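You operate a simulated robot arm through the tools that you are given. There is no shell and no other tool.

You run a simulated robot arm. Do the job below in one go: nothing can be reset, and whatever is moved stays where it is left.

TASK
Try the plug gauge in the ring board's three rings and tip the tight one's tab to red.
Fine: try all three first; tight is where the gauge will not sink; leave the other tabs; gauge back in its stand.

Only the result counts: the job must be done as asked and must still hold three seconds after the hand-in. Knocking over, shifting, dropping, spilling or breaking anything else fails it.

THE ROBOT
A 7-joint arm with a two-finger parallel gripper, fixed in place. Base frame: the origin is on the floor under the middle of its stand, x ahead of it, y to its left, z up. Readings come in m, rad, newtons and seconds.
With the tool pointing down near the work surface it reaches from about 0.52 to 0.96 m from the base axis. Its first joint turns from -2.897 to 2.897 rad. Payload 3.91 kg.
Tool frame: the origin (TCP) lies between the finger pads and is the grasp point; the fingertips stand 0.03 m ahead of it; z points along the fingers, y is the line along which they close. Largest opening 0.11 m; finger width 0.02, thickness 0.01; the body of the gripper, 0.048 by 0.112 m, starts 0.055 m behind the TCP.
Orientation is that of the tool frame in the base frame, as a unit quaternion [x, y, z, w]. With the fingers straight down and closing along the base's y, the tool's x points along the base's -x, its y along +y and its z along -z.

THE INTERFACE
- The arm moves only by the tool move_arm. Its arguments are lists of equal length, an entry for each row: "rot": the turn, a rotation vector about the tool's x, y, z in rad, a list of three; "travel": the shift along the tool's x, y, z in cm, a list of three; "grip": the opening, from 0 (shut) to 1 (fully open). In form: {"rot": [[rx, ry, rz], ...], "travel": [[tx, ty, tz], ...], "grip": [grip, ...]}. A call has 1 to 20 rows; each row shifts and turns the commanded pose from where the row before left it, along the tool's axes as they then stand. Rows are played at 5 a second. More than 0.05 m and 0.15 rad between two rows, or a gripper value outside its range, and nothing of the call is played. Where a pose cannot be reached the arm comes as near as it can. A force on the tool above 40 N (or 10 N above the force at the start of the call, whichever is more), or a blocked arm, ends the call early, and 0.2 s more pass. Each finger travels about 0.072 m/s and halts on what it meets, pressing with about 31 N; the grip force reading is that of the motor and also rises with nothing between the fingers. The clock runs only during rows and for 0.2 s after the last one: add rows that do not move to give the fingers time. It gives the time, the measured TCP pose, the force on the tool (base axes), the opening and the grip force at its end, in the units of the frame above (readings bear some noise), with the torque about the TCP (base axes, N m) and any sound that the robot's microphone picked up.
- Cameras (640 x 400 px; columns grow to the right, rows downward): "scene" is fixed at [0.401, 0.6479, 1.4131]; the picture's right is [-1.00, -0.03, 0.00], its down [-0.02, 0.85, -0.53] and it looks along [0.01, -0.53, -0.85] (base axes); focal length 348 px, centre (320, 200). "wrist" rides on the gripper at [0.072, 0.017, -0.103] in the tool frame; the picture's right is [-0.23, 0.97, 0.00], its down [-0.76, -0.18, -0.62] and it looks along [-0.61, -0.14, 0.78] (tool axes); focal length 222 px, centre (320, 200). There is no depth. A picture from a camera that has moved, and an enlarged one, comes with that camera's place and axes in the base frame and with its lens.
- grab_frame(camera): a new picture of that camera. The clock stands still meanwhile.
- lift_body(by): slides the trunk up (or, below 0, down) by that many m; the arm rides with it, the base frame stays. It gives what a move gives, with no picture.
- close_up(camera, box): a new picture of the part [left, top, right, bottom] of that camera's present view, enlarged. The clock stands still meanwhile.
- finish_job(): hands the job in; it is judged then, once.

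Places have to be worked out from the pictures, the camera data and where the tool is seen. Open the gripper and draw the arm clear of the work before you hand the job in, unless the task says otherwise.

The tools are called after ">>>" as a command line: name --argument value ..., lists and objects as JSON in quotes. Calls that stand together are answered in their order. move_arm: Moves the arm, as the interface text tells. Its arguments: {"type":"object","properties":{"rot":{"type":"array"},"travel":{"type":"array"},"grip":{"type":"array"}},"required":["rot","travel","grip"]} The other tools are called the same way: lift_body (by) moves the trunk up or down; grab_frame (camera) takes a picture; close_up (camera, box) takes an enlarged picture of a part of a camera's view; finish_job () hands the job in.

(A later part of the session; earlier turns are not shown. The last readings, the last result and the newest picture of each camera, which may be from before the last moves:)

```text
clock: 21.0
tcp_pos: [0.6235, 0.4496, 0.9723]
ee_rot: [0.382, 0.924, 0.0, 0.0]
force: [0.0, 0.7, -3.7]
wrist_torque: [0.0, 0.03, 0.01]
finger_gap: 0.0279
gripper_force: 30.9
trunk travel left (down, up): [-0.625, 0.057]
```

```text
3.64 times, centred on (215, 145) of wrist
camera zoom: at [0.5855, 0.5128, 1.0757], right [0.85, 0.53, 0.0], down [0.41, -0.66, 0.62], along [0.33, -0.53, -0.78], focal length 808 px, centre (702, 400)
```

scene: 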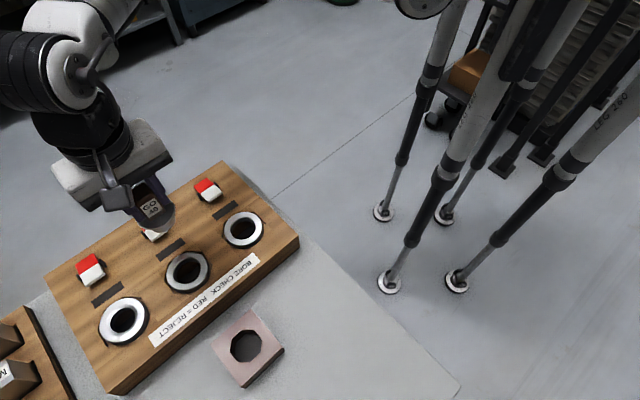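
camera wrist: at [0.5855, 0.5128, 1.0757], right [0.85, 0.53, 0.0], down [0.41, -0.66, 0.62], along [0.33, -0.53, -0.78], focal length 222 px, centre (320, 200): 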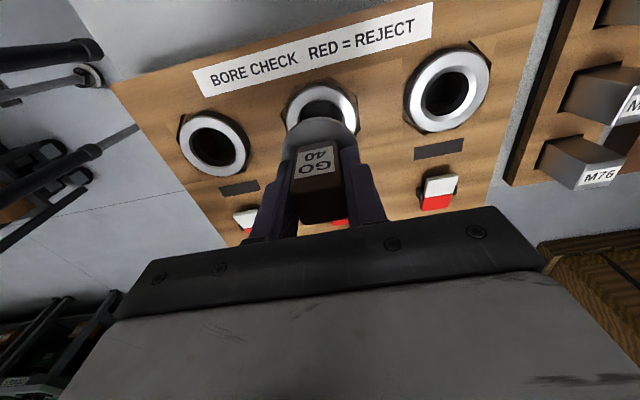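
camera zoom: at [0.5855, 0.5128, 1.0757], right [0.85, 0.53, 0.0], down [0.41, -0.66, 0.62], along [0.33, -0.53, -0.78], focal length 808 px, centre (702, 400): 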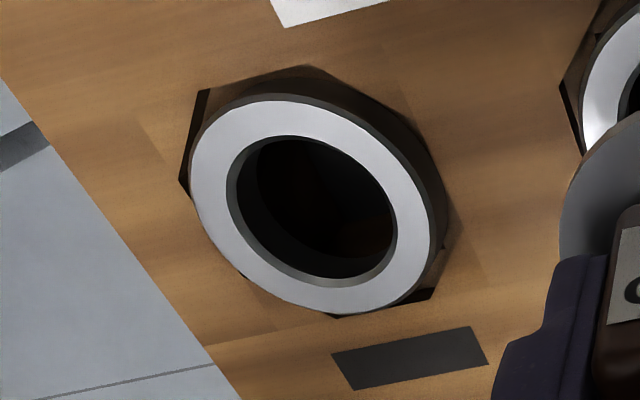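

The plug reaches roughly 12 mm below the collar, so a ring that refuses it should stop about 10 mm higher than ring B did. Next I view ring A, near px −0.126, py 0.644 along the tool's axes, from the same offset to place it precisely.

>>> move_arm --rot '[[0, 0, 0], [0, 0, 0], [0, 0, 0], [0, 0, 0], [0, 0, 0], [0, 0, 0]]' --travel '[[-1.325, -3.31, -0.8], [-1.325, -3.31, -0.8], [-1.325, -3.31, -0.8], [-1.325, -3.31, -0.8], [0, 0, 0], [0, 0, 0]]' --grip '[0, 0, 0, 0, 0, 0]'

>>> close_up --camera "wrist" --box '[240, 0, 400, 100]'

>>> grab_frame --camera "wrist"

```text
clock: 22.4
tcp_pos: [0.5678, 0.3209, 1.003]
ee_rot: [0.381, 0.924, 0.0, 0.0]
force: [-0.4, -0.4, -3.5]
wrist_torque: [-0.01, -0.01, 0.0]
finger_gap: 0.0279
gripper_force: 30.8
trunk travel left (down, up): [-0.625, 0.057]
```

```text
4.00 times, centred on (320, 50) of wrist
camera zoom: at [0.5297, 0.3837, 1.1065], right [0.85, 0.53, 0.0], down [0.41, -0.66, 0.62], along [0.33, -0.53, -0.78], focal length 888 px, centre (320, 800)
```

zoom: 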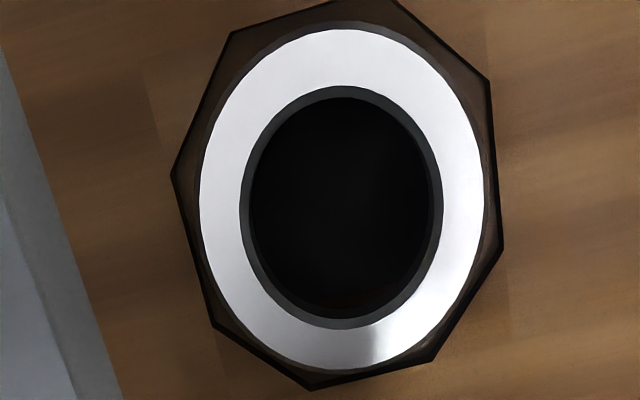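

```text
taken
camera wrist: at [0.5297, 0.3837, 1.1065], right [0.85, 0.53, 0.0], down [0.41, -0.66, 0.62], along [0.33, -0.53, -0.78], focal length 222 px, centre (320, 200)
```

wrist: 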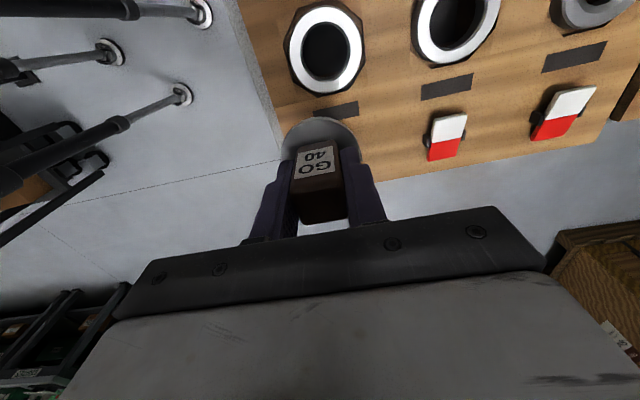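

Ring A comes out at px −0.1261, py 0.6455, with the same bore-to-outer ratio as ring B (about 0.64). I move the gauge over it and lower to TCP z ≈ 0.94.

>>> move_arm --rot '[[0, 0, 0], [0, 0, 0], [0, 0, 0], [0, 0, 0], [0, 0, 0], [0, 0, 0]]' --travel '[[2.54, 0.83, 0], [2.53, 0.83, 0], [0, 0, 2.5], [0, 0, 2.5], [0, 0, 1.3], [0, 0, 0]]' --grip '[0, 0, 0, 0, 0, 0]'

>>> close_up --camera "wrist" --box '[250, 80, 390, 180]'

>>> close_up --camera "scene" --box '[170, 160, 310, 260]'

```text
clock: 23.8
tcp_pos: [0.5452, 0.3655, 0.9411]
ee_rot: [0.382, 0.924, 0.0, 0.0]
force: [0.1, -0.3, -4.6]
wrist_torque: [-0.03, 0.01, 0.02]
finger_gap: 0.0276
gripper_force: 31.2
trunk travel left (down, up): [-0.625, 0.057]
```

```text
4.00 times, centred on (320, 130) of wrist
camera zoom: at [0.5061, 0.4279, 1.0454], right [0.85, 0.53, 0.0], down [0.41, -0.66, 0.62], along [0.33, -0.53, -0.78], focal length 888 px, centre (320, 480)
```

zoom: 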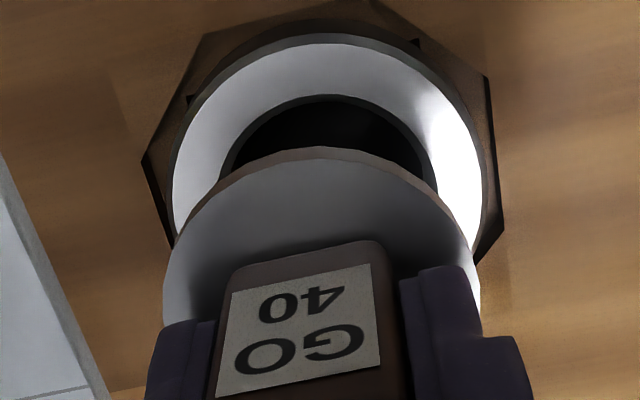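

```text
4.00 times, centred on (240, 210) of scene
camera zoom: at [0.401, 0.6479, 1.4131], right [-1.0, -0.03, 0.0], down [-0.02, 0.85, -0.53], along [0.01, -0.53, -0.85], focal length 1391 px, centre (640, 160)
```

zoom: 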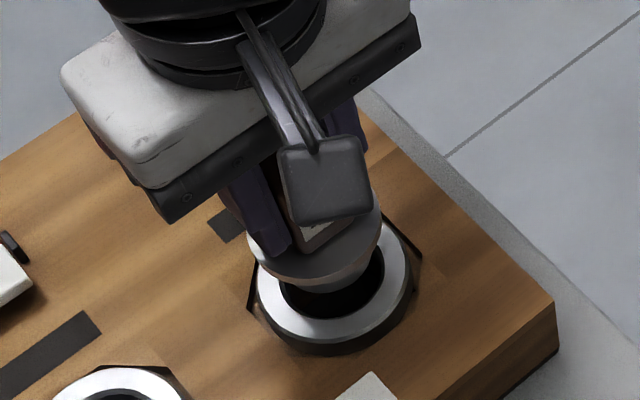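

The true TCP is 2.8 mm and 2.1 mm short of the axis of ring A, so I correct by that. Then I come down towards z 0.923.

>>> move_arm --rot '[[0, 0, 0], [0, 0, 0], [0, 0, 0], [0, 0, 0], [0, 0, 0], [0, 0, 0]]' --travel '[[0.28, 0.21, 0], [0, 0, 0.5], [0, 0, 0.5], [0, 0, 0.5], [0, 0, 0.4], [0, 0, 0]]' --grip '[0, 0, 0, 0, 0, 0]'

>>> close_up --camera "wrist" --box '[250, 80, 390, 180]'

```text
clock: 25.2
tcp_pos: [0.5442, 0.3692, 0.9204]
ee_rot: [0.382, 0.924, 0.0, 0.001]
force: [0.1, 0.6, -3.7]
wrist_torque: [-0.02, 0.0, 0.03]
finger_gap: 0.0281
gripper_force: 31.1
trunk travel left (down, up): [-0.625, 0.057]
```

```text
4.00 times, centred on (320, 130) of wrist
camera zoom: at [0.5049, 0.4316, 1.025], right [0.85, 0.53, 0.0], down [0.41, -0.66, 0.62], along [0.33, -0.53, -0.78], focal length 888 px, centre (320, 480)
```

zoom: 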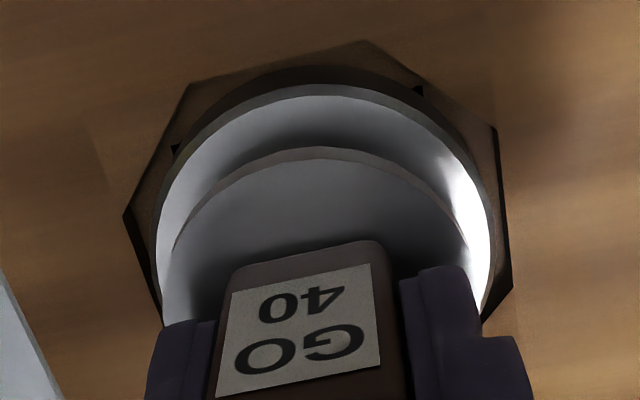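

The gauge is within 1 mm of ring A's axis at z 0.922, with no contact. I step down further to about 0.912.

>>> move_arm --rot '[[0, 0, 0], [0, 0, 0], [0, 0, 0], [0, 0, 0], [0, 0, 0]]' --travel '[[0, 0, 0.3], [0, 0, 0.3], [0, 0, 0.2], [0, 0, 0.2], [0, 0, 0]]' --grip '[0, 0, 0, 0, 0]'

>>> close_up --camera "wrist" --box '[250, 80, 390, 180]'

```text
clock: 26.4
tcp_pos: [0.5434, 0.3698, 0.9117]
ee_rot: [0.382, 0.924, 0.0, 0.001]
force: [-0.8, 0.5, -3.5]
wrist_torque: [0.01, 0.0, 0.0]
finger_gap: 0.0276
gripper_force: 31.1
trunk travel left (down, up): [-0.625, 0.057]
```

```text
4.00 times, centred on (320, 130) of wrist
camera zoom: at [0.5053, 0.4319, 1.0149], right [0.85, 0.53, 0.0], down [0.41, -0.66, 0.62], along [0.33, -0.53, -0.78], focal length 888 px, centre (320, 480)
```

zoom: 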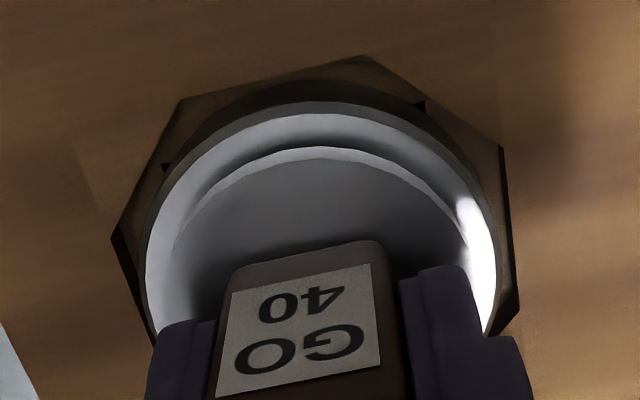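

Still free at z ≈ 0.912. I go on down in 1.5–2 mm steps past ring B's stopping height.

>>> move_arm --rot '[[0, 0, 0], [0, 0, 0], [0, 0, 0], [0, 0, 0], [0, 0, 0], [0, 0, 0]]' --travel '[[0, 0, 0.2], [0, 0, 0.2], [0, 0, 0.15], [0, 0, 0.15], [0, 0, 0.15], [0, 0, 0]]' --grip '[0, 0, 0, 0, 0, 0]'

>>> close_up --camera "wrist" --box '[250, 80, 390, 180]'

>>> close_up --camera "scene" --box '[170, 160, 310, 260]'

```text
clock: 27.8
tcp_pos: [0.5432, 0.3697, 0.905]
ee_rot: [0.383, 0.924, 0.003, 0.0]
force: [6.8, 5.0, 28.6]
wrist_torque: [-0.24, 0.28, 0.01]
finger_gap: 0.0277
gripper_force: 31.2
trunk travel left (down, up): [-0.625, 0.057]
```

```text
4.00 times, centred on (320, 130) of wrist
camera zoom: at [0.5049, 0.4315, 1.0092], right [0.85, 0.53, 0.0], down [0.41, -0.67, 0.62], along [0.33, -0.53, -0.78], focal length 888 px, centre (320, 480)
```

zoom: 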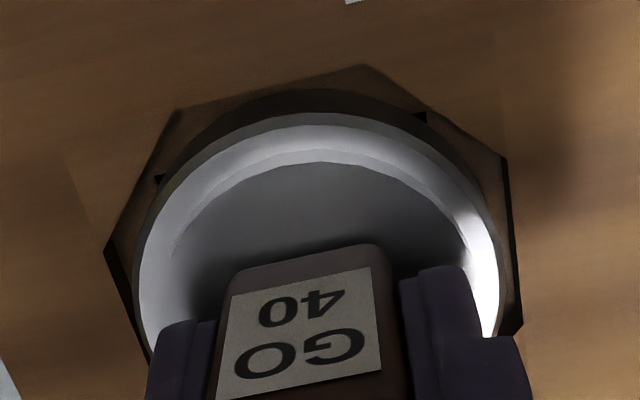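

```text
4.00 times, centred on (240, 210) of scene
camera zoom: at [0.401, 0.6479, 1.4131], right [-1.0, -0.03, 0.0], down [-0.02, 0.85, -0.53], along [0.01, -0.53, -0.85], focal length 1391 px, centre (640, 160)
```

zoom: 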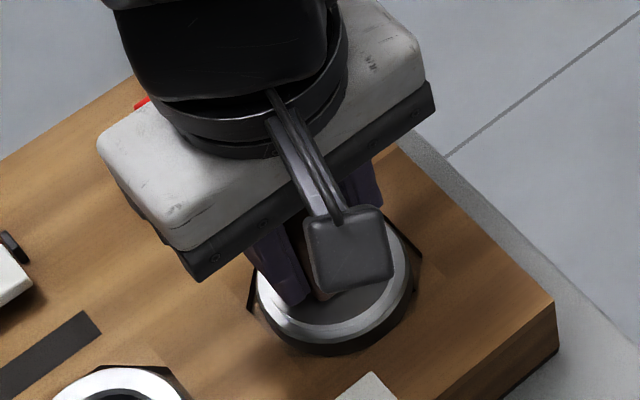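

Ring A stopped at the same height as ring B (TCP z ≈ 0.906) with the collar flat on the ring, so both A and B let the gauge sink. I lift clear and go over to ring C's viewing spot.

>>> move_arm --rot '[[0, 0, 0], [0, 0, 0], [0, 0, 0], [0, 0, 0], [0, 0, 0], [0, 0, 0], [0, 0, 0], [0, 0, 0], [0, 0, 0], [0, 0, 0], [0, 0, 0], [0, 0, 0]]' --travel '[[0, 0, -0.5], [0, 0, -1.0], [0, 0, -2.0], [0, 0, -3.0], [0, 0, -3.5], [-1.05, 4.27, 0], [-1.05, 4.27, 0], [-1.05, 4.27, 0], [-1.05, 4.27, 0], [-1.05, 4.27, 0], [0, 0, 0], [0, 0, 0]]' --grip '[0, 0, 0, 0, 0, 0, 0, 0, 0, 0, 0, 0]'

>>> close_up --camera "wrist" --box '[240, 0, 400, 100]'

>>> grab_frame --camera "wrist"

>>> grab_frame --camera "scene"

```text
clock: 30.4
tcp_pos: [0.7311, 0.4794, 1.0005]
ee_rot: [0.381, 0.924, 0.0, 0.0]
force: [-0.1, -0.3, -3.2]
wrist_torque: [0.02, 0.0, -0.01]
finger_gap: 0.0279
gripper_force: 31.3
trunk travel left (down, up): [-0.625, 0.057]
```

```text
4.00 times, centred on (320, 50) of wrist
camera zoom: at [0.6928, 0.5426, 1.1053], right [0.85, 0.53, 0.0], down [0.41, -0.66, 0.62], along [0.33, -0.53, -0.78], focal length 888 px, centre (320, 800)
```

zoom: 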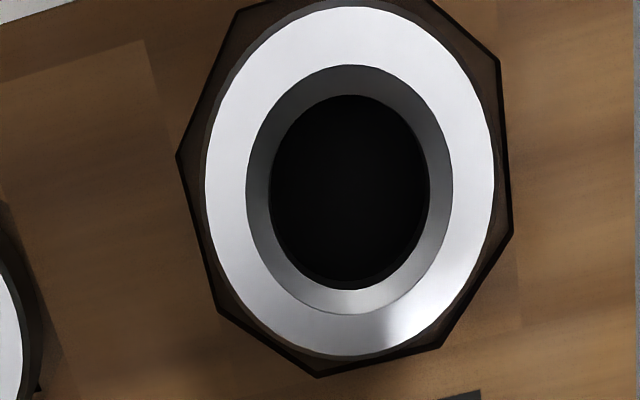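

```text
taken
camera wrist: at [0.6928, 0.5426, 1.1053], right [0.85, 0.53, 0.0], down [0.41, -0.66, 0.62], along [0.33, -0.53, -0.78], focal length 222 px, centre (320, 200)
```

wrist: 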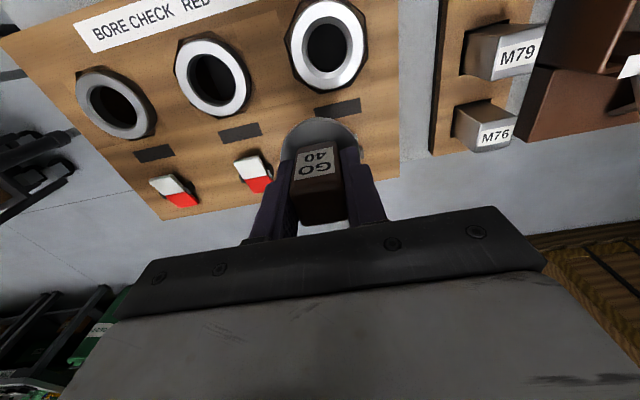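

```text
taken
```

scene: 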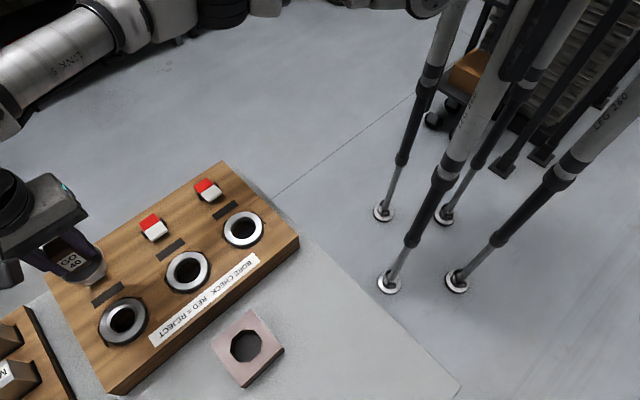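

Ring C's bore is visibly smaller, at a ratio of 0.56 against 0.64 for the others, but it still has to be tried. Its centre works out to px −0.1257, py 0.8756, so I move the gauge over it and lower to z ≈ 0.95.

>>> move_arm --rot '[[0, 0, 0], [0, 0, 0], [0, 0, 0], [0, 0, 0], [0, 0, 0], [0, 0, 0]]' --travel '[[2.7, 0.95, 0], [2.71, 0.95, 0], [0, 0, 2.5], [0, 0, 1.7], [0, 0, 1.0], [0, 0, 0]]' --grip '[0, 0, 0, 0, 0, 0]'

>>> close_up --camera "wrist" --box '[250, 80, 390, 180]'

>>> close_up --camera "scene" --box '[40, 250, 200, 370]'

```text
clock: 31.8
tcp_pos: [0.7068, 0.5344, 0.9507]
ee_rot: [0.382, 0.924, 0.0, 0.001]
force: [0.2, 0.7, -3.8]
wrist_torque: [0.01, 0.01, 0.0]
finger_gap: 0.0277
gripper_force: 31.4
trunk travel left (down, up): [-0.625, 0.057]
```

```text
4.00 times, centred on (320, 130) of wrist
camera zoom: at [0.6687, 0.5976, 1.0546], right [0.85, 0.53, 0.0], down [0.41, -0.66, 0.62], along [0.33, -0.53, -0.78], focal length 888 px, centre (320, 480)
```

zoom: 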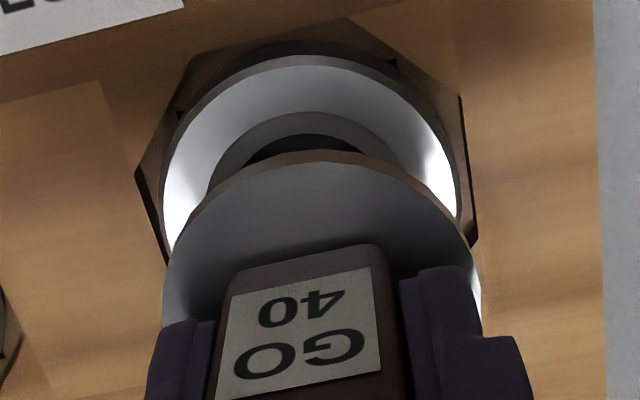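

```text
3.33 times, centred on (120, 310) of scene
camera zoom: at [0.401, 0.6479, 1.4131], right [-1.0, -0.03, 0.0], down [-0.02, 0.85, -0.53], along [0.01, -0.53, -0.85], focal length 1159 px, centre (987, -167)
```

zoom: 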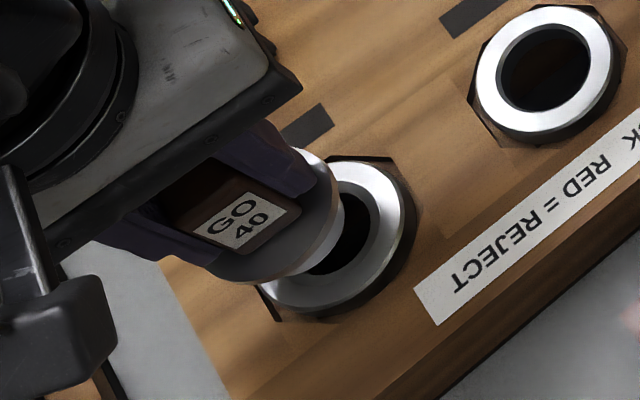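

The gauge is 1.8 mm and 2.8 mm off ring C's axis, so I correct and then lower in small steps towards z ≈ 0.93.

>>> move_arm --rot '[[0, 0, 0], [0, 0, 0], [0, 0, 0], [0, 0, 0], [0, 0, 0], [0, 0, 0]]' --travel '[[-0.18, -0.28, 0], [0, 0, 0.5], [0, 0, 0.5], [0, 0, 0.5], [0, 0, 0.4], [0, 0, 0]]' --grip '[0, 0, 0, 0, 0, 0]'

>>> close_up --camera "wrist" --box '[250, 80, 390, 180]'

```text
clock: 33.2
tcp_pos: [0.7059, 0.5318, 0.931]
ee_rot: [0.382, 0.924, 0.0, 0.0]
force: [-0.3, 0.6, -4.4]
wrist_torque: [0.0, 0.0, 0.0]
finger_gap: 0.0279
gripper_force: 31.9
trunk travel left (down, up): [-0.625, 0.057]
```

```text
4.00 times, centred on (320, 130) of wrist
camera zoom: at [0.6682, 0.595, 1.0353], right [0.85, 0.53, 0.0], down [0.41, -0.66, 0.62], along [0.33, -0.53, -0.78], focal length 888 px, centre (320, 480)
```

zoom: 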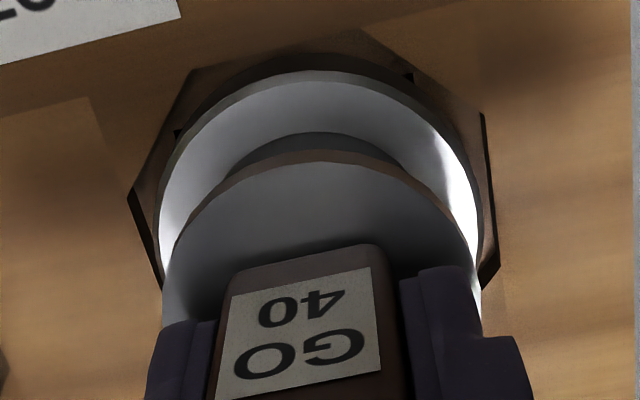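

The gauge is now centred on ring C within 0.6 mm at z 0.932. I step down 2 mm at a time, watching the force.

>>> move_arm --rot '[[0, 0, 0], [0, 0, 0], [0, 0, 0], [0, 0, 0], [0, 0, 0]]' --travel '[[0, 0, 0.2], [0, 0, 0.2], [0, 0, 0.2], [0, 0, 0.2], [0, 0, 0]]' --grip '[0, 0, 0, 0, 0]'

>>> close_up --camera "wrist" --box '[250, 80, 390, 180]'

```text
clock: 34.4
tcp_pos: [0.706, 0.531, 0.928]
ee_rot: [0.382, 0.924, 0.004, 0.0]
force: [4.5, 3.7, 29.1]
wrist_torque: [0.06, -0.08, 0.04]
finger_gap: 0.0274
gripper_force: 31.5
trunk travel left (down, up): [-0.625, 0.057]
```

```text
4.00 times, centred on (320, 130) of wrist
camera zoom: at [0.6673, 0.5929, 1.032], right [0.85, 0.53, 0.01], down [0.41, -0.67, 0.62], along [0.33, -0.52, -0.78], focal length 888 px, centre (320, 480)
```

zoom: 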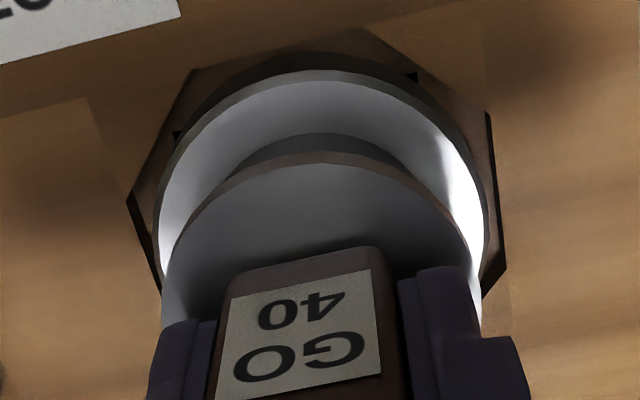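

Ring C stopped the gauge at TCP z ≈ 0.929, about 22 mm higher than A and B, with about 33 N and hardly any torque. So C is the tight one. I lift clear and carry the gauge back to above its stand.

>>> move_arm --rot '[[0, 0, 0], [0, 0, 0], [0, 0, 0], [0, 0, 0], [0, 0, 0], [0, 0, 0], [0, 0, 0], [0, 0, 0], [0, 0, 0], [0, 0, 0], [0, 0, 0]]' --travel '[[0, 0, -0.5], [0, 0, -1.5], [0, 0, -2.5], [0, 0, -3.5], [3.09, -2.3, 0], [3.09, -2.3, 0], [3.09, -2.3, 0], [3.09, -2.3, 0], [3.09, -2.3, 0], [0, 0, 0], [0, 0, 0]]' --grip '[0, 0, 0, 0, 0, 0, 0, 0, 0, 0, 0]'

>>> grab_frame --camera "wrist"

>>> grab_frame --camera "scene"

```text
clock: 36.8
tcp_pos: [0.5152, 0.5589, 1.0042]
ee_rot: [0.382, 0.924, 0.0, 0.0]
force: [0.2, -0.4, -3.9]
wrist_torque: [-0.01, 0.0, 0.01]
finger_gap: 0.028
gripper_force: 31.5
trunk travel left (down, up): [-0.625, 0.057]
```

```text
taken
camera wrist: at [0.477, 0.6221, 1.1084], right [0.85, 0.53, 0.0], down [0.41, -0.66, 0.62], along [0.33, -0.53, -0.78], focal length 222 px, centre (320, 200)
```

wrist: 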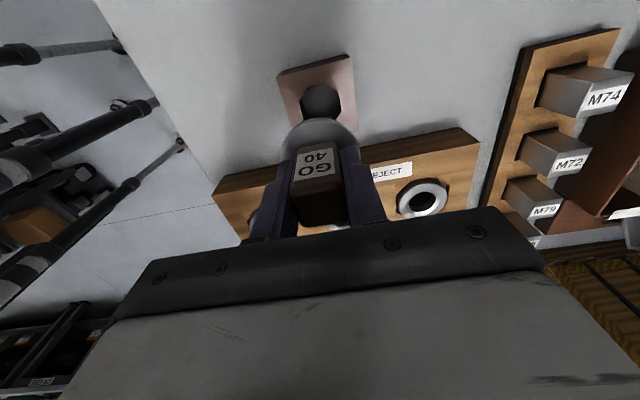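

```text
taken
```

scene: 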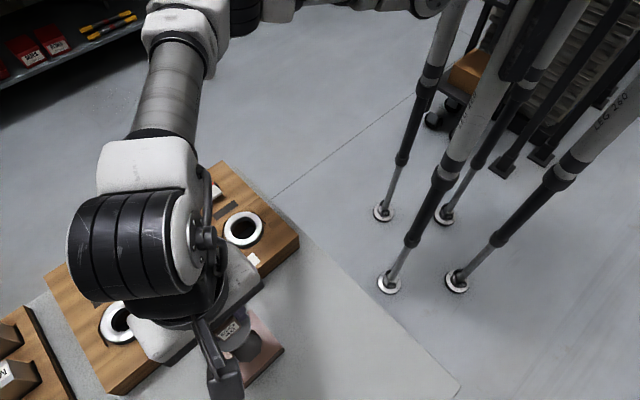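

The gauge is over the stand within 1 mm. I lower it to z ≈ 0.925, just above entry, and check again.

>>> move_arm --rot '[[0, 0, 0], [0, 0, 0], [0, 0, 0], [0, 0, 0], [0, 0, 0]]' --travel '[[0, 0.05, 2.5], [0, 0, 2.5], [0, 0, 2.0], [0, 0, 1.0], [0, 0, 0]]' --grip '[0, 0, 0, 0, 0]'

>>> close_up --camera "wrist" --box '[240, 60, 400, 180]'

>>> close_up --camera "scene" --box '[190, 290, 300, 390]'

```text
clock: 38.0
tcp_pos: [0.5161, 0.5605, 0.926]
ee_rot: [0.381, 0.925, 0.0, 0.0]
force: [-0.1, 0.1, -3.9]
wrist_torque: [-0.01, -0.03, 0.01]
finger_gap: 0.0278
gripper_force: 30.4
trunk travel left (down, up): [-0.625, 0.057]
```

```text
3.33 times, centred on (320, 120) of wrist
camera zoom: at [0.4775, 0.622, 1.0292], right [0.85, 0.53, 0.0], down [0.41, -0.66, 0.62], along [0.33, -0.53, -0.78], focal length 740 px, centre (320, 467)
```

zoom: 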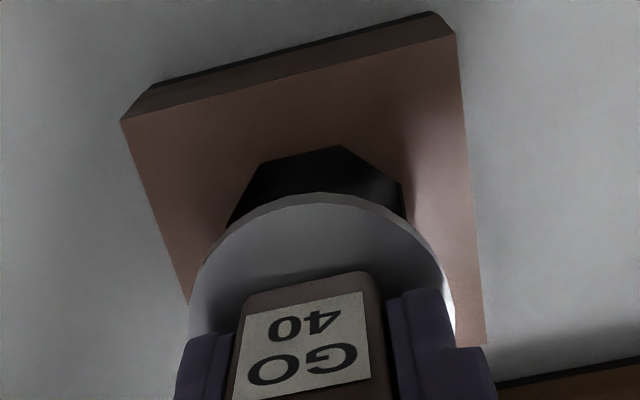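

```text
4.00 times, centred on (245, 340) of scene
camera zoom: at [0.401, 0.6479, 1.4131], right [-1.0, -0.03, 0.0], down [-0.02, 0.85, -0.53], along [0.01, -0.53, -0.85], focal length 1391 px, centre (620, -360)
```

zoom: 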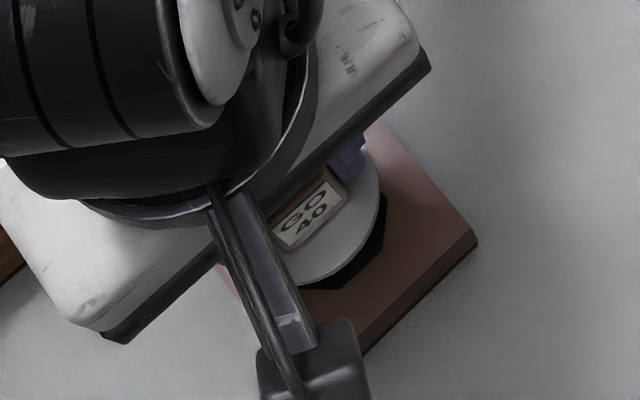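

The alignment with the stand hole is within 0.5 mm. I lower into the hole in small steps to z ≈ 0.896.

>>> move_arm --rot '[[0, 0, 0], [0, 0, 0], [0, 0, 0], [0, 0, 0], [0, 0, 0], [0, 0, 0], [0, 0, 0]]' --travel '[[0.02, 0.04, 0.5], [0, 0, 0.5], [0, 0, 0.5], [0, 0, 0.5], [0, 0, 0.5], [0, 0, 0.5], [0, 0, 0]]' --grip '[0, 0, 0, 0, 0, 0, 0]'

>>> close_up --camera "wrist" --box '[240, 60, 400, 180]'

```text
clock: 39.6
tcp_pos: [0.5169, 0.5601, 0.894]
ee_rot: [0.381, 0.924, 0.0, -0.001]
force: [0.3, -0.6, -3.6]
wrist_torque: [-0.01, -0.03, -0.02]
finger_gap: 0.0277
gripper_force: 31.4
trunk travel left (down, up): [-0.625, 0.057]
```

```text
3.33 times, centred on (320, 120) of wrist
camera zoom: at [0.4779, 0.6233, 0.9983], right [0.85, 0.53, 0.0], down [0.41, -0.66, 0.62], along [0.33, -0.53, -0.78], focal length 740 px, centre (320, 467)
```

zoom: 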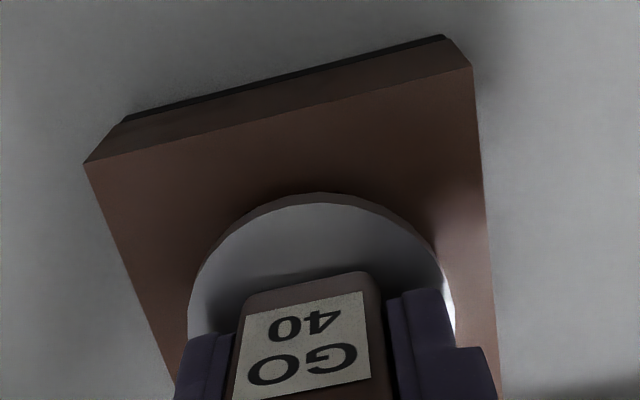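

The plug is in the hole with no resistance. The collar should seat near TCP z 0.884, so I lower the last centimetre gently.

>>> move_arm --rot '[[0, 0, 0], [0, 0, 0], [0, 0, 0], [0, 0, 0], [0, 0, 0], [0, 0, 0]]' --travel '[[0, 0, 0.25], [0, 0, 0.25], [0, 0, 0.25], [0, 0, 0.2], [0, 0, 0.15], [0, 0, 0]]' --grip '[0, 0, 0, 0, 0, 0]'

>>> close_up --camera "wrist" --box '[240, 60, 400, 180]'

```text
clock: 41.0
tcp_pos: [0.5155, 0.5597, 0.8832]
ee_rot: [0.382, 0.924, 0.0, -0.001]
force: [0.2, 0.9, -3.3]
wrist_torque: [-0.01, 0.01, 0.02]
finger_gap: 0.0279
gripper_force: 31.2
trunk travel left (down, up): [-0.625, 0.057]
```

```text
3.33 times, centred on (320, 120) of wrist
camera zoom: at [0.4772, 0.6228, 0.9861], right [0.85, 0.53, 0.0], down [0.41, -0.66, 0.62], along [0.33, -0.53, -0.78], focal length 740 px, centre (320, 467)
```

zoom: 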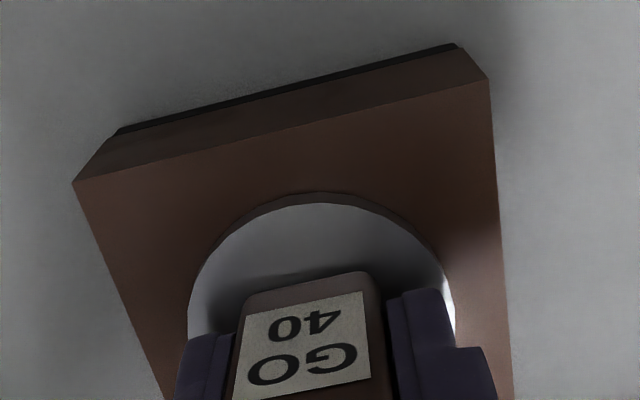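

The weight is still on the hand at z 0.883, so the gauge is not seated yet. I go down in 1 mm steps.

>>> move_arm --rot '[[0, 0, 0], [0, 0, 0], [0, 0, 0], [0, 0, 0]]' --travel '[[0, 0, 0.1], [0, 0, 0.1], [0, 0, 0.05], [0, 0, 0]]' --grip '[0, 0, 0, 0]'

```text
clock: 42.0
tcp_pos: [0.5154, 0.5597, 0.8804]
ee_rot: [0.383, 0.924, 0.001, 0.0]
force: [2.6, -2.9, 9.0]
wrist_torque: [-0.12, 0.3, 0.09]
finger_gap: 0.0277
gripper_force: 31.3
trunk travel left (down, up): [-0.625, 0.057]
```

The gauge is seated, with about 13 N of push at z ≈ 0.8805. I back off a millimetre to take out the preload and open the fingers.

>>> move_arm --rot '[[0, 0, 0], [0, 0, 0], [0, 0, 0], [0, 0, 0], [0, 0, 0], [0, 0, 0], [0, 0, 0]]' --travel '[[0, 0, -0.12], [0, 0, 0], [0, 0, 0], [0, 0, 0], [0, 0, 0], [0, 0, 0], [0, 0, 0]]' --grip '[0, 0, 0.3, 0.5, 0.8, 0.8, 0.8]'

>>> grab_frame --camera "wrist"

```text
clock: 43.6
tcp_pos: [0.5159, 0.561, 0.8809]
ee_rot: [0.382, 0.924, 0.0, 0.0]
force: [0.3, 0.8, 0.2]
wrist_torque: [0.0, 0.01, -0.02]
finger_gap: 0.0878
gripper_force: 0.0
trunk travel left (down, up): [-0.625, 0.057]
```

```text
taken
camera wrist: at [0.478, 0.6238, 0.9845], right [0.85, 0.53, 0.0], down [0.41, -0.66, 0.62], along [0.33, -0.53, -0.78], focal length 222 px, centre (320, 200)
```

wrist: 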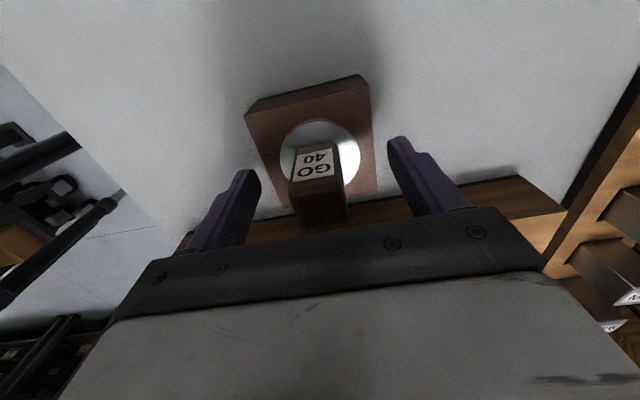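

The gauge stands free in its stand, upright. I raise straight up, then move to a slanted viewing spot for tab C with the fingers open.

>>> move_arm --rot '[[0, 0, 0], [0, 0, 0], [0, 0, 0], [0, 0, 0], [0, 0, 0], [0, 0, 0], [0, 0, 0], [0, 0, 0], [0, 0, 0], [0, 0, 0], [0, 0, 0], [0, 0, 0]]' --travel '[[0, 0, -1.0], [0, 0, -2.5], [0, 0, -4.0], [0, 0, -4.5], [-3.62, 2.06, 0], [-3.62, 2.06, 0], [-3.62, 2.06, 0], [-3.62, 2.06, 0], [-3.62, 2.06, 0], [0, 0, 2.0], [0, 0, 1.5], [0, 0, 0]]' --grip '[0.8, 0.8, 0.8, 0.8, 0.8, 0.8, 0.8, 0.8, 0.8, 0.8, 0.8, 0.8]'

>>> grab_frame --camera "wrist"

>>> grab_frame --camera "scene"

>>> close_up --camera "wrist" --box '[240, 130, 400, 250]'

```text
clock: 46.2
tcp_pos: [0.7161, 0.5061, 0.9653]
ee_rot: [0.382, 0.924, 0.0, 0.001]
force: [-0.1, -0.7, 0.6]
wrist_torque: [0.01, -0.05, 0.03]
finger_gap: 0.0881
gripper_force: 0.1
trunk travel left (down, up): [-0.625, 0.057]
```

```text
taken
camera wrist: at [0.6781, 0.568, 1.0697], right [0.85, 0.53, 0.0], down [0.41, -0.66, 0.62], along [0.33, -0.53, -0.78], focal length 222 px, centre (320, 200)
```

wrist: 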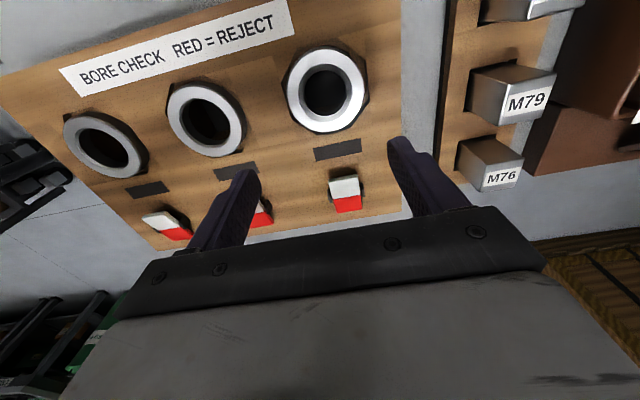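

```text
taken
```

scene: 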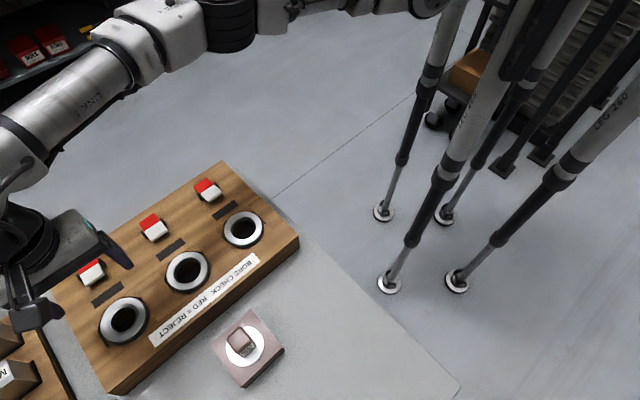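

```text
3.33 times, centred on (320, 190) of wrist
camera zoom: at [0.6781, 0.568, 1.0697], right [0.85, 0.53, 0.0], down [0.41, -0.66, 0.62], along [0.33, -0.53, -0.78], focal length 740 px, centre (320, 233)
```

zoom: 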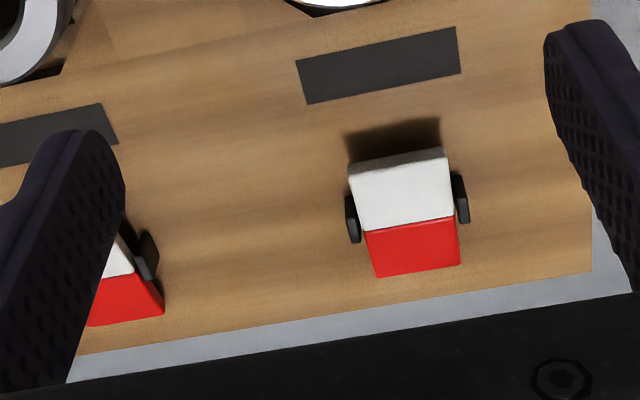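

Tab C's pivot works out to about px −0.236, py 0.875 with its top surface near z 0.869. The white end is at px ≈ −0.209, standing over a shadow, and the board top is at z 0.856. I close the fingers, move over the white end and come down to z ≈ 0.925, with the tips about 25 mm above the tab.

>>> move_arm --rot '[[0, 0, 0], [0, 0, 0], [0, 0, 0], [0, 0, 0], [0, 0, 0], [0, 0, 0], [0, 0, 0]]' --travel '[[0, 0, 0], [-3.05, 0.55, 0], [-3.05, 0.55, 0], [0, 0, 2.0], [0, 0, 2.0], [0, 0, 0], [0, 0, 0]]' --grip '[0.4, 0, 0, 0, 0, 0, 0]'

>>> grab_frame --camera "wrist"

>>> close_up --camera "scene" --box '[20, 220, 160, 320]'

>>> close_up --camera "wrist" --box '[240, 80, 400, 200]'

```text
clock: 47.8
tcp_pos: [0.7671, 0.4698, 0.9258]
ee_rot: [0.382, 0.924, 0.0, -0.001]
force: [-0.4, 0.9, -0.3]
wrist_torque: [0.02, -0.01, -0.02]
finger_gap: 0.0001
gripper_force: 30.7
trunk travel left (down, up): [-0.625, 0.057]
```

```text
taken
camera wrist: at [0.7285, 0.5334, 1.0302], right [0.85, 0.53, 0.0], down [0.41, -0.66, 0.62], along [0.33, -0.53, -0.78], focal length 222 px, centre (320, 200)
```

wrist: 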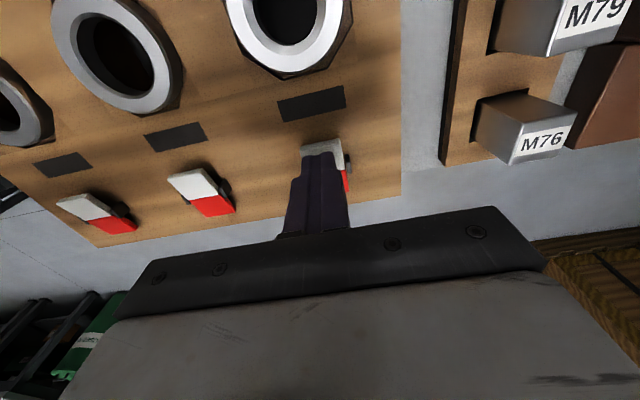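

```text
4.00 times, centred on (90, 270) of scene
camera zoom: at [0.401, 0.6479, 1.4131], right [-1.0, -0.03, 0.0], down [-0.02, 0.85, -0.53], along [0.01, -0.53, -0.85], focal length 1391 px, centre (1240, -80)
```

zoom: 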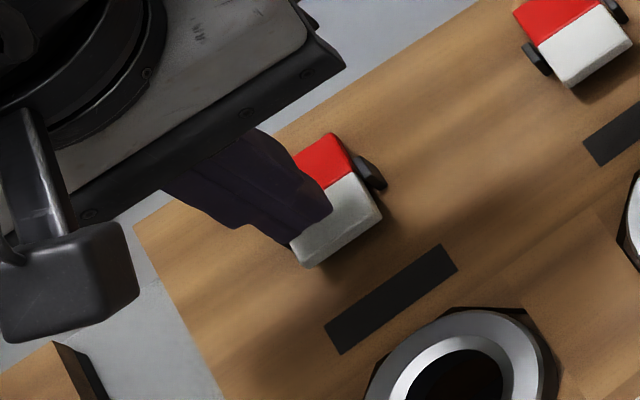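

```text
3.33 times, centred on (320, 140) of wrist
camera zoom: at [0.7285, 0.5334, 1.0302], right [0.85, 0.53, 0.0], down [0.41, -0.66, 0.62], along [0.33, -0.53, -0.78], focal length 740 px, centre (320, 400)
```

zoom: 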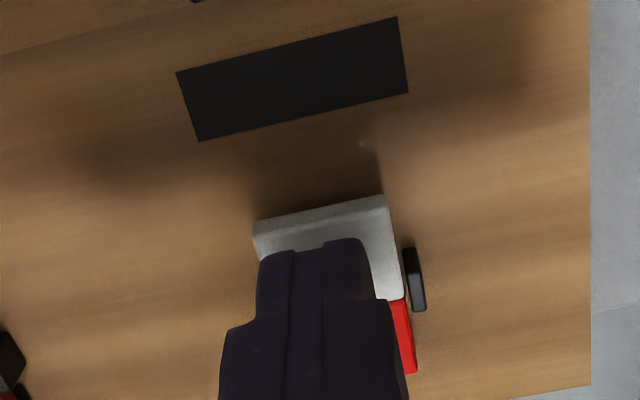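

The closed tips are over the outer part of the white end, at px −0.210, py 0.875 and tip z ≈ 0.897. I descend to just above contact, then in 2 mm steps, watching the force.

>>> move_arm --rot '[[0, 0, 0], [0, 0, 0], [0, 0, 0], [0, 0, 0], [0, 0, 0], [0, 0, 0], [0, 0, 0]]' --travel '[[0, 0, 1.0], [0, 0, 0.6], [0, 0, 0.4], [0, 0, 0.2], [0, 0, 0.2], [0, 0, 0.2], [0, 0, 0]]' --grip '[0, 0, 0, 0, 0, 0, 0]'

>>> close_up --camera "wrist" --box '[240, 80, 400, 200]'

>>> close_up --camera "scene" --box '[20, 220, 160, 320]'

```text
clock: 49.4
tcp_pos: [0.768, 0.4694, 0.9008]
ee_rot: [0.382, 0.924, -0.001, 0.0]
force: [0.2, -0.5, 0.0]
wrist_torque: [0.01, 0.01, -0.01]
finger_gap: 0.0
gripper_force: 31.5
trunk travel left (down, up): [-0.625, 0.057]
```

```text
3.33 times, centred on (320, 140) of wrist
camera zoom: at [0.7296, 0.5324, 1.0046], right [0.85, 0.53, 0.0], down [0.41, -0.66, 0.62], along [0.33, -0.53, -0.78], focal length 740 px, centre (320, 400)
```

zoom: 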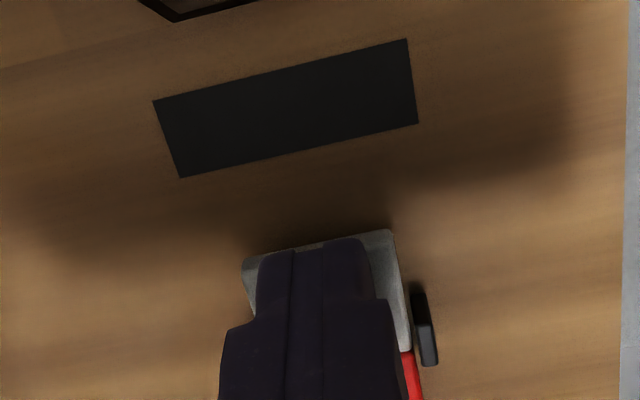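

```text
4.00 times, centred on (90, 270) of scene
camera zoom: at [0.401, 0.6479, 1.4131], right [-1.0, -0.03, 0.0], down [-0.02, 0.85, -0.53], along [0.01, -0.53, -0.85], focal length 1391 px, centre (1240, -80)
```

zoom: 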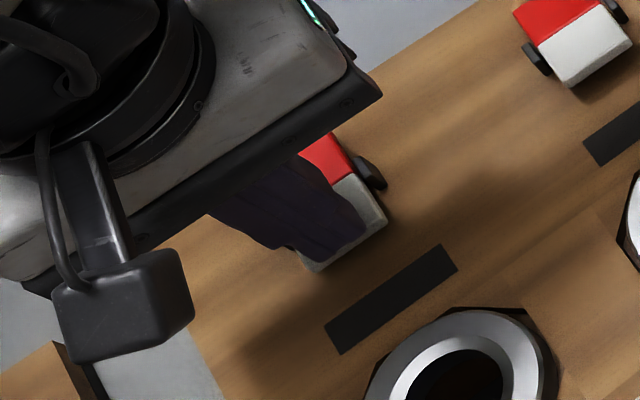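

No force yet with the tips at z ≈ 0.8716. I continue pressing down in 2 mm steps.

>>> move_arm --rot '[[0, 0, 0], [0, 0, 0], [0, 0, 0], [0, 0, 0]]' --travel '[[0, 0, 0.2], [0, 0, 0.2], [0, 0, 0.1], [0, 0, 0]]' --grip '[0, 0, 0, 0]'

>>> close_up --camera "wrist" --box '[240, 80, 400, 200]'

>>> close_up --camera "scene" --box '[20, 220, 160, 320]'

```text
clock: 50.4
tcp_pos: [0.7673, 0.4692, 0.8962]
ee_rot: [0.383, 0.924, 0.002, 0.001]
force: [2.9, 2.4, 11.7]
wrist_torque: [-0.05, -0.15, 0.04]
finger_gap: 0.0
gripper_force: 30.9
trunk travel left (down, up): [-0.625, 0.057]
```

```text
3.33 times, centred on (320, 140) of wrist
camera zoom: at [0.7292, 0.5324, 1.0014], right [0.85, 0.53, 0.0], down [0.41, -0.67, 0.62], along [0.33, -0.53, -0.78], focal length 740 px, centre (320, 400)
```

zoom: 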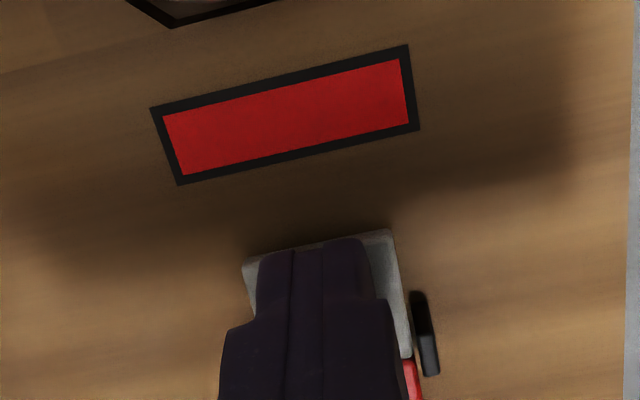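

```text
4.00 times, centred on (90, 270) of scene
camera zoom: at [0.401, 0.6479, 1.4131], right [-1.0, -0.03, 0.0], down [-0.02, 0.85, -0.53], along [0.01, -0.53, -0.85], focal length 1391 px, centre (1240, -80)
```

zoom: 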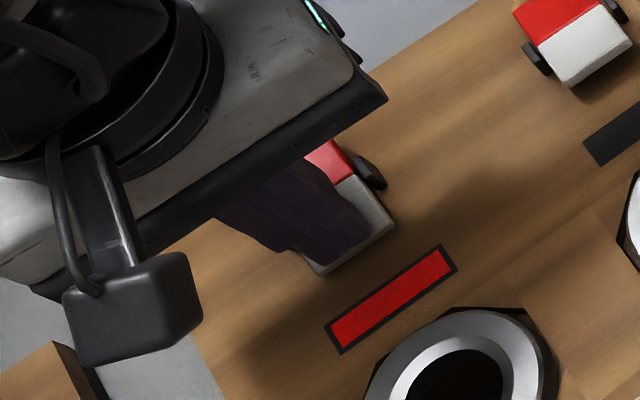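

The window by ring C has turned red and there are about 12 N at the tips, so the tab has tipped. I press 1 mm further to be sure it is against its stop.

>>> move_arm --rot '[[0, 0, 0], [0, 0, 0], [0, 0, 0]]' --travel '[[0, 0, 0.1], [0, 0, 0.05], [0, 0, 0]]' --grip '[0, 0, 0]'

>>> grab_frame --camera "wrist"

```text
clock: 51.2
tcp_pos: [0.7671, 0.4689, 0.8983]
ee_rot: [0.383, 0.924, 0.003, 0.001]
force: [8.2, 6.0, 27.2]
wrist_torque: [-0.07, -0.43, 0.06]
finger_gap: 0.0
gripper_force: 31.2
trunk travel left (down, up): [-0.625, 0.057]
```

```text
taken
camera wrist: at [0.7282, 0.5321, 1.0013], right [0.85, 0.53, 0.01], down [0.41, -0.67, 0.62], along [0.33, -0.53, -0.78], focal length 222 px, centre (320, 200)
```

wrist: 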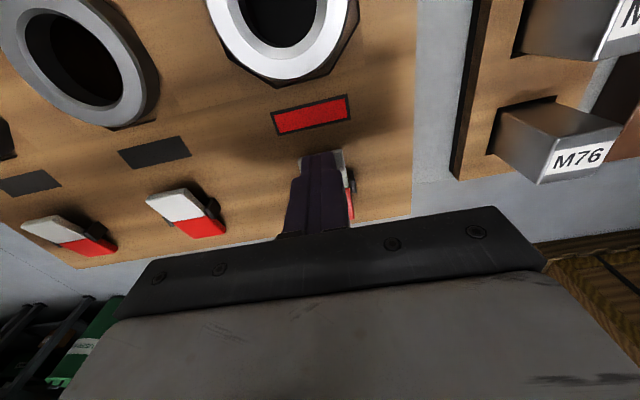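

The tab is against a hard stop: the force rose to 27 N with no further travel. I lift straight up off it and look at the result.

>>> move_arm --rot '[[0, 0, 0], [0, 0, 0], [0, 0, 0], [0, 0, 0], [0, 0, 0], [0, 0, 0], [0, 0, 0]]' --travel '[[0, 0, -0.3], [0, 0, -0.7], [0, 0, -2.0], [0, 0, -3.5], [0, 0, -4.0], [0, 0, 0], [0, 0, 0]]' --grip '[0, 0, 0, 0, 0, 0, 0]'

>>> grab_frame --camera "wrist"

>>> close_up --camera "scene" --box '[20, 150, 300, 350]'

```text
clock: 52.8
tcp_pos: [0.7656, 0.472, 0.9981]
ee_rot: [0.382, 0.924, 0.0, 0.001]
force: [0.7, -0.1, -0.1]
wrist_torque: [-0.02, -0.02, 0.01]
finger_gap: 0.0002
gripper_force: 30.8
trunk travel left (down, up): [-0.625, 0.057]
```

```text
taken
camera wrist: at [0.7278, 0.534, 1.1018], right [0.85, 0.53, 0.0], down [0.41, -0.66, 0.62], along [0.33, -0.53, -0.78], focal length 222 px, centre (320, 200)
```

wrist: 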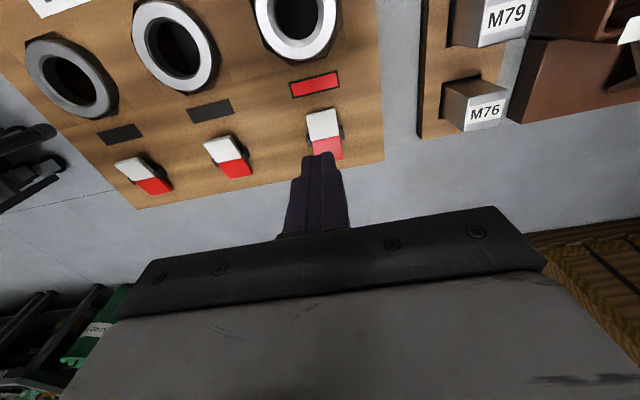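

```text
2.00 times, centred on (160, 250) of scene
camera zoom: at [0.401, 0.6479, 1.4131], right [-1.0, -0.03, 0.0], down [-0.02, 0.85, -0.53], along [0.01, -0.53, -0.85], focal length 696 px, centre (640, 100)
```

zoom: 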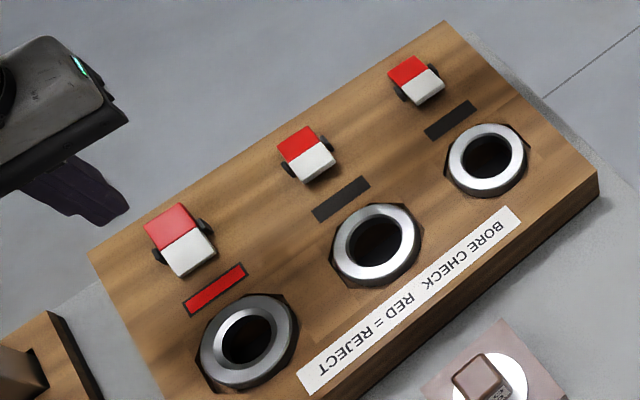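

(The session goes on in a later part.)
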